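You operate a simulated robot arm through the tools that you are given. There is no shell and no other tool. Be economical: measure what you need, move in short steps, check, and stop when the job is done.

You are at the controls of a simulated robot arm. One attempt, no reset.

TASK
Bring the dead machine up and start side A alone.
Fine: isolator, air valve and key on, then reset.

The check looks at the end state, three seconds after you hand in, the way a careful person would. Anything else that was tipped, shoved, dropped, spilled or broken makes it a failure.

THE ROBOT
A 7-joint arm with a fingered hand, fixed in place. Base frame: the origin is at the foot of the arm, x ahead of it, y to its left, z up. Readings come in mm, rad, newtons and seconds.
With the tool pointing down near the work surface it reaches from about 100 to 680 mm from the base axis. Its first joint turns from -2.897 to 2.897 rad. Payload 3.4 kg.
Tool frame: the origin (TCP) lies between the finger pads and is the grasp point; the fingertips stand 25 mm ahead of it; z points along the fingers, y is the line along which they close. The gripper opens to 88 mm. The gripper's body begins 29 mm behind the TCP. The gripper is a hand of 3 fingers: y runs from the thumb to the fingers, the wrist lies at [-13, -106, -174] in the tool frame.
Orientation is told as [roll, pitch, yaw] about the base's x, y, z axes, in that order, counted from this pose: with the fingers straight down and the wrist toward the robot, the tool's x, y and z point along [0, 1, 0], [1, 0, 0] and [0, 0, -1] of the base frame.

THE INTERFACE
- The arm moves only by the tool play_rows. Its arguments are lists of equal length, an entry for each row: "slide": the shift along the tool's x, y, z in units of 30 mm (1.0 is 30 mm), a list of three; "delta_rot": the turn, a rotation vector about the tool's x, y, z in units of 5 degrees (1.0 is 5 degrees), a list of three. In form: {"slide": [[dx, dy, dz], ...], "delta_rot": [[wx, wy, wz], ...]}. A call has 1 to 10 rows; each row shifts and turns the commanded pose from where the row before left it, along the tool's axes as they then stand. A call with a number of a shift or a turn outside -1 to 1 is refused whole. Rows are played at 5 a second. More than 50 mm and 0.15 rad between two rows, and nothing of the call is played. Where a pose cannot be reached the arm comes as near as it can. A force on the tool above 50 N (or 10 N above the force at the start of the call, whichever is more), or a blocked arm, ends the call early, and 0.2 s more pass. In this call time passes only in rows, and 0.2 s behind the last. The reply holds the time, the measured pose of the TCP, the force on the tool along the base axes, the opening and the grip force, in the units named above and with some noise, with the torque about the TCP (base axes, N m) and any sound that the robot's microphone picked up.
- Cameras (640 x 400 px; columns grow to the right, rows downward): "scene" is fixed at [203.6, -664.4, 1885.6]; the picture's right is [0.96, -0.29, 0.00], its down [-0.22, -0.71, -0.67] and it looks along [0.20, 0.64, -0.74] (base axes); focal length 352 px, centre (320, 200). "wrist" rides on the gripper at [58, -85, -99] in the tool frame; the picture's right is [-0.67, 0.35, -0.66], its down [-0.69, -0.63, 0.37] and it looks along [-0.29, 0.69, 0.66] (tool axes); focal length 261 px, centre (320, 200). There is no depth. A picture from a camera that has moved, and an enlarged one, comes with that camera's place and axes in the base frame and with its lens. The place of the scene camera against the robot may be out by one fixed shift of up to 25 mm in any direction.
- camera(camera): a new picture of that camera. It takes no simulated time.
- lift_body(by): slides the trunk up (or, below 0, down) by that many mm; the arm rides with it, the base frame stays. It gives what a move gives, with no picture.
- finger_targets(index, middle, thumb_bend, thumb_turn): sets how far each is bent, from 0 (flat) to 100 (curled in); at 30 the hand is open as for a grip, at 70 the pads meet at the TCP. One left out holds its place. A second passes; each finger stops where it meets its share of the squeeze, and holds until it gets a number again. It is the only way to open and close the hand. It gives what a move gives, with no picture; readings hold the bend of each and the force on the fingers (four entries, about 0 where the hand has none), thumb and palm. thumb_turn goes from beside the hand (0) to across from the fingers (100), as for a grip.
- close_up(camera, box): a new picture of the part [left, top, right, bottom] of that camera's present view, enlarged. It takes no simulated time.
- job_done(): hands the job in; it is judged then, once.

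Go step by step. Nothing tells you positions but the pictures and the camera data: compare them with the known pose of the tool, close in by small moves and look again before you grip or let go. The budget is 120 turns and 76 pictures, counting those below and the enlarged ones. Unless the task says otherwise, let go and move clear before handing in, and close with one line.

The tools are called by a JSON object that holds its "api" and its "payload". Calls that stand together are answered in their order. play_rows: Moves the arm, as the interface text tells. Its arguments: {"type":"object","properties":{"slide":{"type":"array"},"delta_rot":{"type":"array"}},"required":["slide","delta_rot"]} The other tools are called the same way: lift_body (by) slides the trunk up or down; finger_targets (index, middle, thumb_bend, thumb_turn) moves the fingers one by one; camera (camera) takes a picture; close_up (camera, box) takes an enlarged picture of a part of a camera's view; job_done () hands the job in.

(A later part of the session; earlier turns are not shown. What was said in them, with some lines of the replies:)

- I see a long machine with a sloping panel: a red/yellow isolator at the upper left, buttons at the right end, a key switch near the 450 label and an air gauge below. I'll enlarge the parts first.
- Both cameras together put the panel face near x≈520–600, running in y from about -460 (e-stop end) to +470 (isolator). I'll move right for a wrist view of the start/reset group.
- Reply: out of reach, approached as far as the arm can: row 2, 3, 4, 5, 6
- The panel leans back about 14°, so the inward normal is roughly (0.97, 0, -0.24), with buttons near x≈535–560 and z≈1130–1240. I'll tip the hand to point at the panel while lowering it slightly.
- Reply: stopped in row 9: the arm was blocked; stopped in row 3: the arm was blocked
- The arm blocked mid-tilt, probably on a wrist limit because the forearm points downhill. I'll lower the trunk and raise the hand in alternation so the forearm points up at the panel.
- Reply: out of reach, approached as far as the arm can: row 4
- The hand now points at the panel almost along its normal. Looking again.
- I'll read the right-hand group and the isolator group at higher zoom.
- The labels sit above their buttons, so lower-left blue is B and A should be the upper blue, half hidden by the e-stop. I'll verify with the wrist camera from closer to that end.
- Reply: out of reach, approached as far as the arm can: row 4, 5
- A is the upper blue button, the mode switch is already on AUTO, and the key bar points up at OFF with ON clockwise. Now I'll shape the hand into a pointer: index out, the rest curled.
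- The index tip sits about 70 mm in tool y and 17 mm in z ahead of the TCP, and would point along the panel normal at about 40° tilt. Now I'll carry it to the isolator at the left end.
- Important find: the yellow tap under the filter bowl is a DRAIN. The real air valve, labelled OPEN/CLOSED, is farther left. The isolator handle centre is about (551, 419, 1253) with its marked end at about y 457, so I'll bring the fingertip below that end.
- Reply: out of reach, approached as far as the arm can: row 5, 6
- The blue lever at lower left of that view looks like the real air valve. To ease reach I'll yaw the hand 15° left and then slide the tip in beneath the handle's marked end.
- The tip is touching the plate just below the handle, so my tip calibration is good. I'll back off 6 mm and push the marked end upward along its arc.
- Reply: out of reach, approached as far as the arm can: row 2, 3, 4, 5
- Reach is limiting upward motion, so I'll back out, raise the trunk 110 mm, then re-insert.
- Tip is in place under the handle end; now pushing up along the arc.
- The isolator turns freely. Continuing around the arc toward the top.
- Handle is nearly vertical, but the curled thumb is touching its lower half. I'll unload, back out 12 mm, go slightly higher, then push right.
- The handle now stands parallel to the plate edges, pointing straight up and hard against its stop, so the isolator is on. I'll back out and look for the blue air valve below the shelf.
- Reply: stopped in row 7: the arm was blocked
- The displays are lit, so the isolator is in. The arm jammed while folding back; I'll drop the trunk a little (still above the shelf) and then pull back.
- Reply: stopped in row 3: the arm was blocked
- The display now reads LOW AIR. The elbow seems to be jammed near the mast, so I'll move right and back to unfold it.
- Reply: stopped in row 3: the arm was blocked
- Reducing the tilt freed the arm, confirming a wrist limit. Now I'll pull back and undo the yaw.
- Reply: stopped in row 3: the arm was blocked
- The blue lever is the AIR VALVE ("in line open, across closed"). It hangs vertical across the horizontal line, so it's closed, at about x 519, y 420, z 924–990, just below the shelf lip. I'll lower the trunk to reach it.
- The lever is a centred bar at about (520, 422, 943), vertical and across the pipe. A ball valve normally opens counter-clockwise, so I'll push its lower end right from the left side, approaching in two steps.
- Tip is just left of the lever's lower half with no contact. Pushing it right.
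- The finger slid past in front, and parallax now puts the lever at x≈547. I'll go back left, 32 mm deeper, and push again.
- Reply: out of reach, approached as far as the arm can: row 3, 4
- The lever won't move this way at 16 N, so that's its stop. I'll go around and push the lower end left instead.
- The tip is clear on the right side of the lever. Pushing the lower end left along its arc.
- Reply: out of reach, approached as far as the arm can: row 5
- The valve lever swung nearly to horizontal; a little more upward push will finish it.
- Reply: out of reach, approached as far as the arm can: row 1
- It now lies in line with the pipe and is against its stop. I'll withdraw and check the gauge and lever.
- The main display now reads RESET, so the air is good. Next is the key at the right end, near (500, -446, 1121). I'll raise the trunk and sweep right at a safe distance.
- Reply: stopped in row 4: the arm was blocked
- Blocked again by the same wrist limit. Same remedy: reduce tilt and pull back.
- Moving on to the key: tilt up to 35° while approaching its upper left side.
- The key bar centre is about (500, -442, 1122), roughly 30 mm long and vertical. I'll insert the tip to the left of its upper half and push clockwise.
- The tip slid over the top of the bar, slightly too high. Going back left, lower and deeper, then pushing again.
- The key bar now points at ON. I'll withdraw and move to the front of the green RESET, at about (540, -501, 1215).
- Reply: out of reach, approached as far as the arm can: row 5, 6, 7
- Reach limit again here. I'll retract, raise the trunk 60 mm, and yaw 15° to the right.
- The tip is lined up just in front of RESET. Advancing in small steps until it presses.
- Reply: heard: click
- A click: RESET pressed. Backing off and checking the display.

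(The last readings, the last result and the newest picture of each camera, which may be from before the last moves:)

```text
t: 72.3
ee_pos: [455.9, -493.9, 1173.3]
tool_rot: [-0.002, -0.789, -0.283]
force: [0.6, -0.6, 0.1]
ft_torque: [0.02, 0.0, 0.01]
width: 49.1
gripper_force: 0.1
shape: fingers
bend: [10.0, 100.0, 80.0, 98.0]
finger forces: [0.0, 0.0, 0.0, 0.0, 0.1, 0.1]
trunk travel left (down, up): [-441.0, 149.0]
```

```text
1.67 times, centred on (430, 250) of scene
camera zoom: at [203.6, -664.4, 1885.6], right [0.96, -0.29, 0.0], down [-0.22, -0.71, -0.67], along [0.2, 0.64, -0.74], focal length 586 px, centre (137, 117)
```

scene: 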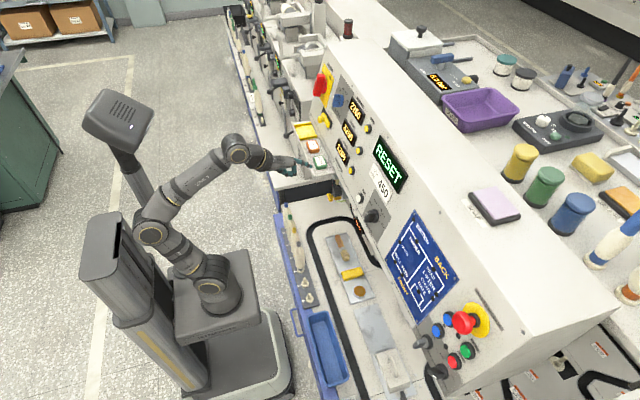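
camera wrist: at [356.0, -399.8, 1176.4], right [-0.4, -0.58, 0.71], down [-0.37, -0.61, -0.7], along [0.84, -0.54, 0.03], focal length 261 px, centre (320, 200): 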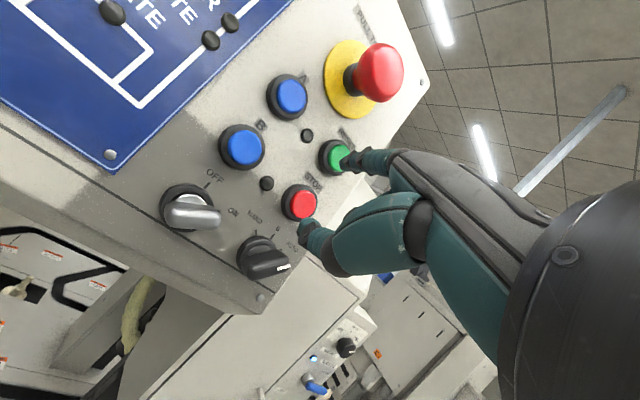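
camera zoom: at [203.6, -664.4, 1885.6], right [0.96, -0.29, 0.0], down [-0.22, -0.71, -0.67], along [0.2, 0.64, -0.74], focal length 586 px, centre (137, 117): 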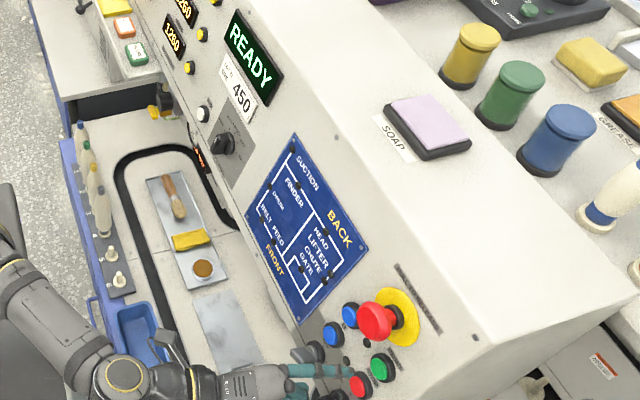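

Display says READY. Now shift left to the front of A and verify before pressing.

{"api": "play_rows", "payload": {"slide": [[0.62, -0.14, -0.12], [0.62, -0.14, -0.12], [0.62, -0.14, -0.12]], "delta_rot": [[0, 0, 0], [0, 0, 0], [0, 0, 0]]}}

{"api": "camera", "payload": {"camera": "wrist"}}

{"api": "close_up", "payload": {"camera": "scene", "box": [400, 290, 500, 370]}}

```text
t: 73.2
ee_pos: [454.1, -435.0, 1171.3]
tool_rot: [-0.003, -0.789, -0.287]
force: [-0.3, 0.3, -0.5]
ft_torque: [0.0, 0.0, 0.04]
width: 49.3
gripper_force: 0.0
shape: fingers
bend: [10.0, 100.0, 80.0, 98.0]
finger forces: [0.0, 0.0, 0.0, 0.1, 0.0, 0.1]
trunk travel left (down, up): [-441.0, 149.0]
```

```text
9 pictures are left
camera wrist: at [346.6, -341.4, 1180.0], right [-0.4, -0.58, 0.71], down [-0.37, -0.61, -0.7], along [0.84, -0.54, 0.03], focal length 261 px, centre (320, 200)
```

wrist: 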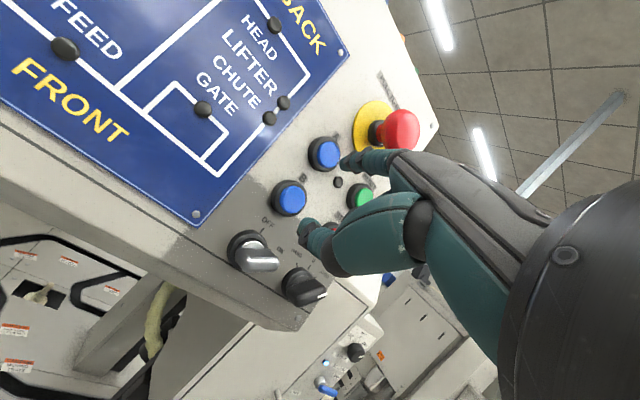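

```text
5.00 times, centred on (450, 330) of scene
camera zoom: at [203.6, -664.4, 1885.6], right [0.96, -0.29, 0.0], down [-0.22, -0.71, -0.67], along [0.2, 0.64, -0.74], focal length 1758 px, centre (-330, -450)
```

zoom: 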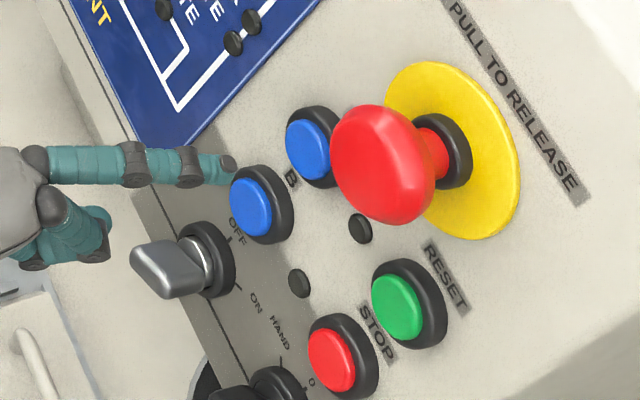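

The tip is aligned with A. Pressing in small steps.

{"api": "play_rows", "payload": {"slide": [[0.07, 0.18, 0.21], [0.07, 0.18, 0.21], [0.07, 0.18, 0.21], [0.07, 0.18, 0.21]], "delta_rot": [[0, 0, 0], [0, 0, 0], [0, 0, 0], [0, 0, 0]]}}

```text
t: 74.2
ee_pos: [487.9, -437.8, 1169.7]
tool_rot: [-0.002, -0.791, -0.289]
force: [-7.8, 0.9, 0.0]
ft_torque: [-0.04, -0.44, 0.06]
width: 48.9
gripper_force: 4.2
shape: fingers
bend: [10.0, 100.0, 80.0, 98.0]
finger forces: [8.2, 0.0, 0.0, 0.1, 0.1, 0.0]
trunk travel left (down, up): [-441.0, 149.0]
heard: click
```

Another click on A. Backing straight off and checking.

{"api": "play_rows", "payload": {"slide": [[-0.22, -0.4, -0.48], [-0.22, -0.4, -0.48], [-0.22, -0.4, -0.48]], "delta_rot": [[0, 0, 0], [0, 0, 0], [0, 0, 0]]}}

{"api": "close_up", "payload": {"camera": "scene", "box": [290, 60, 530, 370]}}

{"api": "close_up", "payload": {"camera": "scene", "box": [400, 290, 500, 370]}}

```text
t: 75.0
ee_pos: [430.3, -438.2, 1173.5]
tool_rot: [-0.003, -0.788, -0.286]
force: [0.8, 0.0, -0.4]
ft_torque: [-0.01, 0.0, 0.03]
width: 49.0
gripper_force: 0.1
shape: fingers
bend: [10.0, 100.0, 80.0, 98.0]
finger forces: [0.0, 0.0, 0.0, 0.0, 0.0, 0.0]
trunk travel left (down, up): [-441.0, 149.0]
```

```text
1.29 times, centred on (410, 215) of scene
camera zoom: at [203.6, -664.4, 1885.6], right [0.96, -0.29, 0.0], down [-0.22, -0.71, -0.67], along [0.2, 0.64, -0.74], focal length 454 px, centre (204, 181)
```

zoom: 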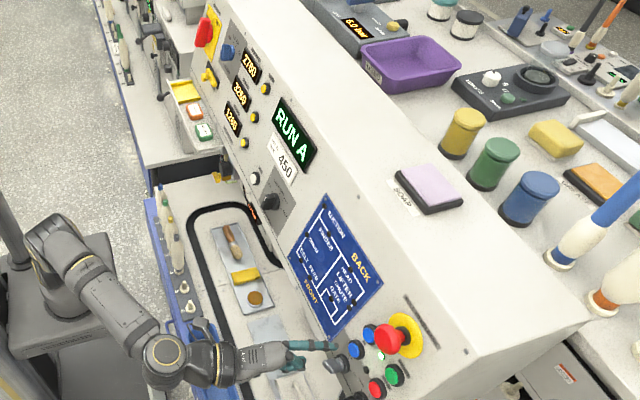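

```text
5.00 times, centred on (450, 330) of scene
camera zoom: at [203.6, -664.4, 1885.6], right [0.96, -0.29, 0.0], down [-0.22, -0.71, -0.67], along [0.2, 0.64, -0.74], focal length 1758 px, centre (-330, -450)
```

zoom: 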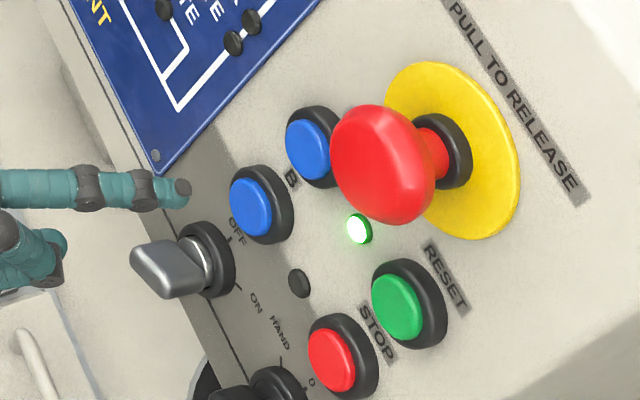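

The display reads RUN A and only lamp A is lit; the tray, tags and bottles look untouched. One more short retreat, then I hand in.

{"api": "play_rows", "payload": {"slide": [[-0.22, -0.4, -0.48], [-0.22, -0.4, -0.48]], "delta_rot": [[0, 0, 0], [0, 0, 0]]}}

{"api": "close_up", "payload": {"camera": "scene", "box": [290, 60, 530, 370]}}

```text
t: 75.5
ee_pos: [390.2, -441.8, 1177.4]
tool_rot: [-0.003, -0.79, -0.289]
force: [-0.5, -0.5, 0.5]
ft_torque: [0.01, 0.0, -0.02]
width: 49.1
gripper_force: 0.1
shape: fingers
bend: [10.0, 100.0, 80.0, 98.0]
finger forces: [0.0, 0.0, 0.1, 0.0, 0.1, 0.0]
trunk travel left (down, up): [-441.0, 149.0]
```

```text
1.29 times, centred on (410, 215) of scene
camera zoom: at [203.6, -664.4, 1885.6], right [0.96, -0.29, 0.0], down [-0.22, -0.71, -0.67], along [0.2, 0.64, -0.74], focal length 454 px, centre (204, 181)
```

zoom: 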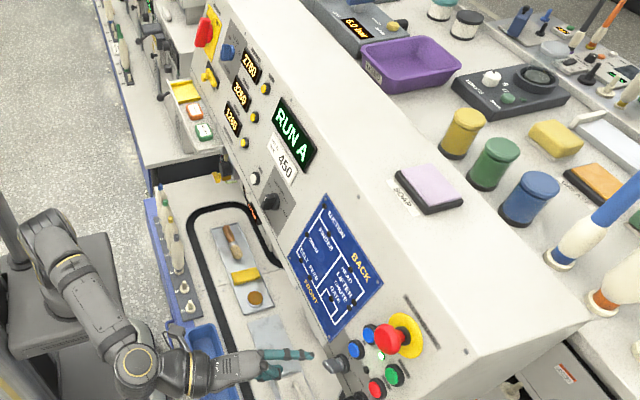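

The machine is steady on RUN A and the hand is clear, so I'm handing in.

{"api": "job_done", "payload": {}}

```text
The job is handed in.
```

The machine is up and running side A alone: isolator, air valve and key are on, it was reset to READY, and after pressing A the display reads RUN A with only lamp A lit.
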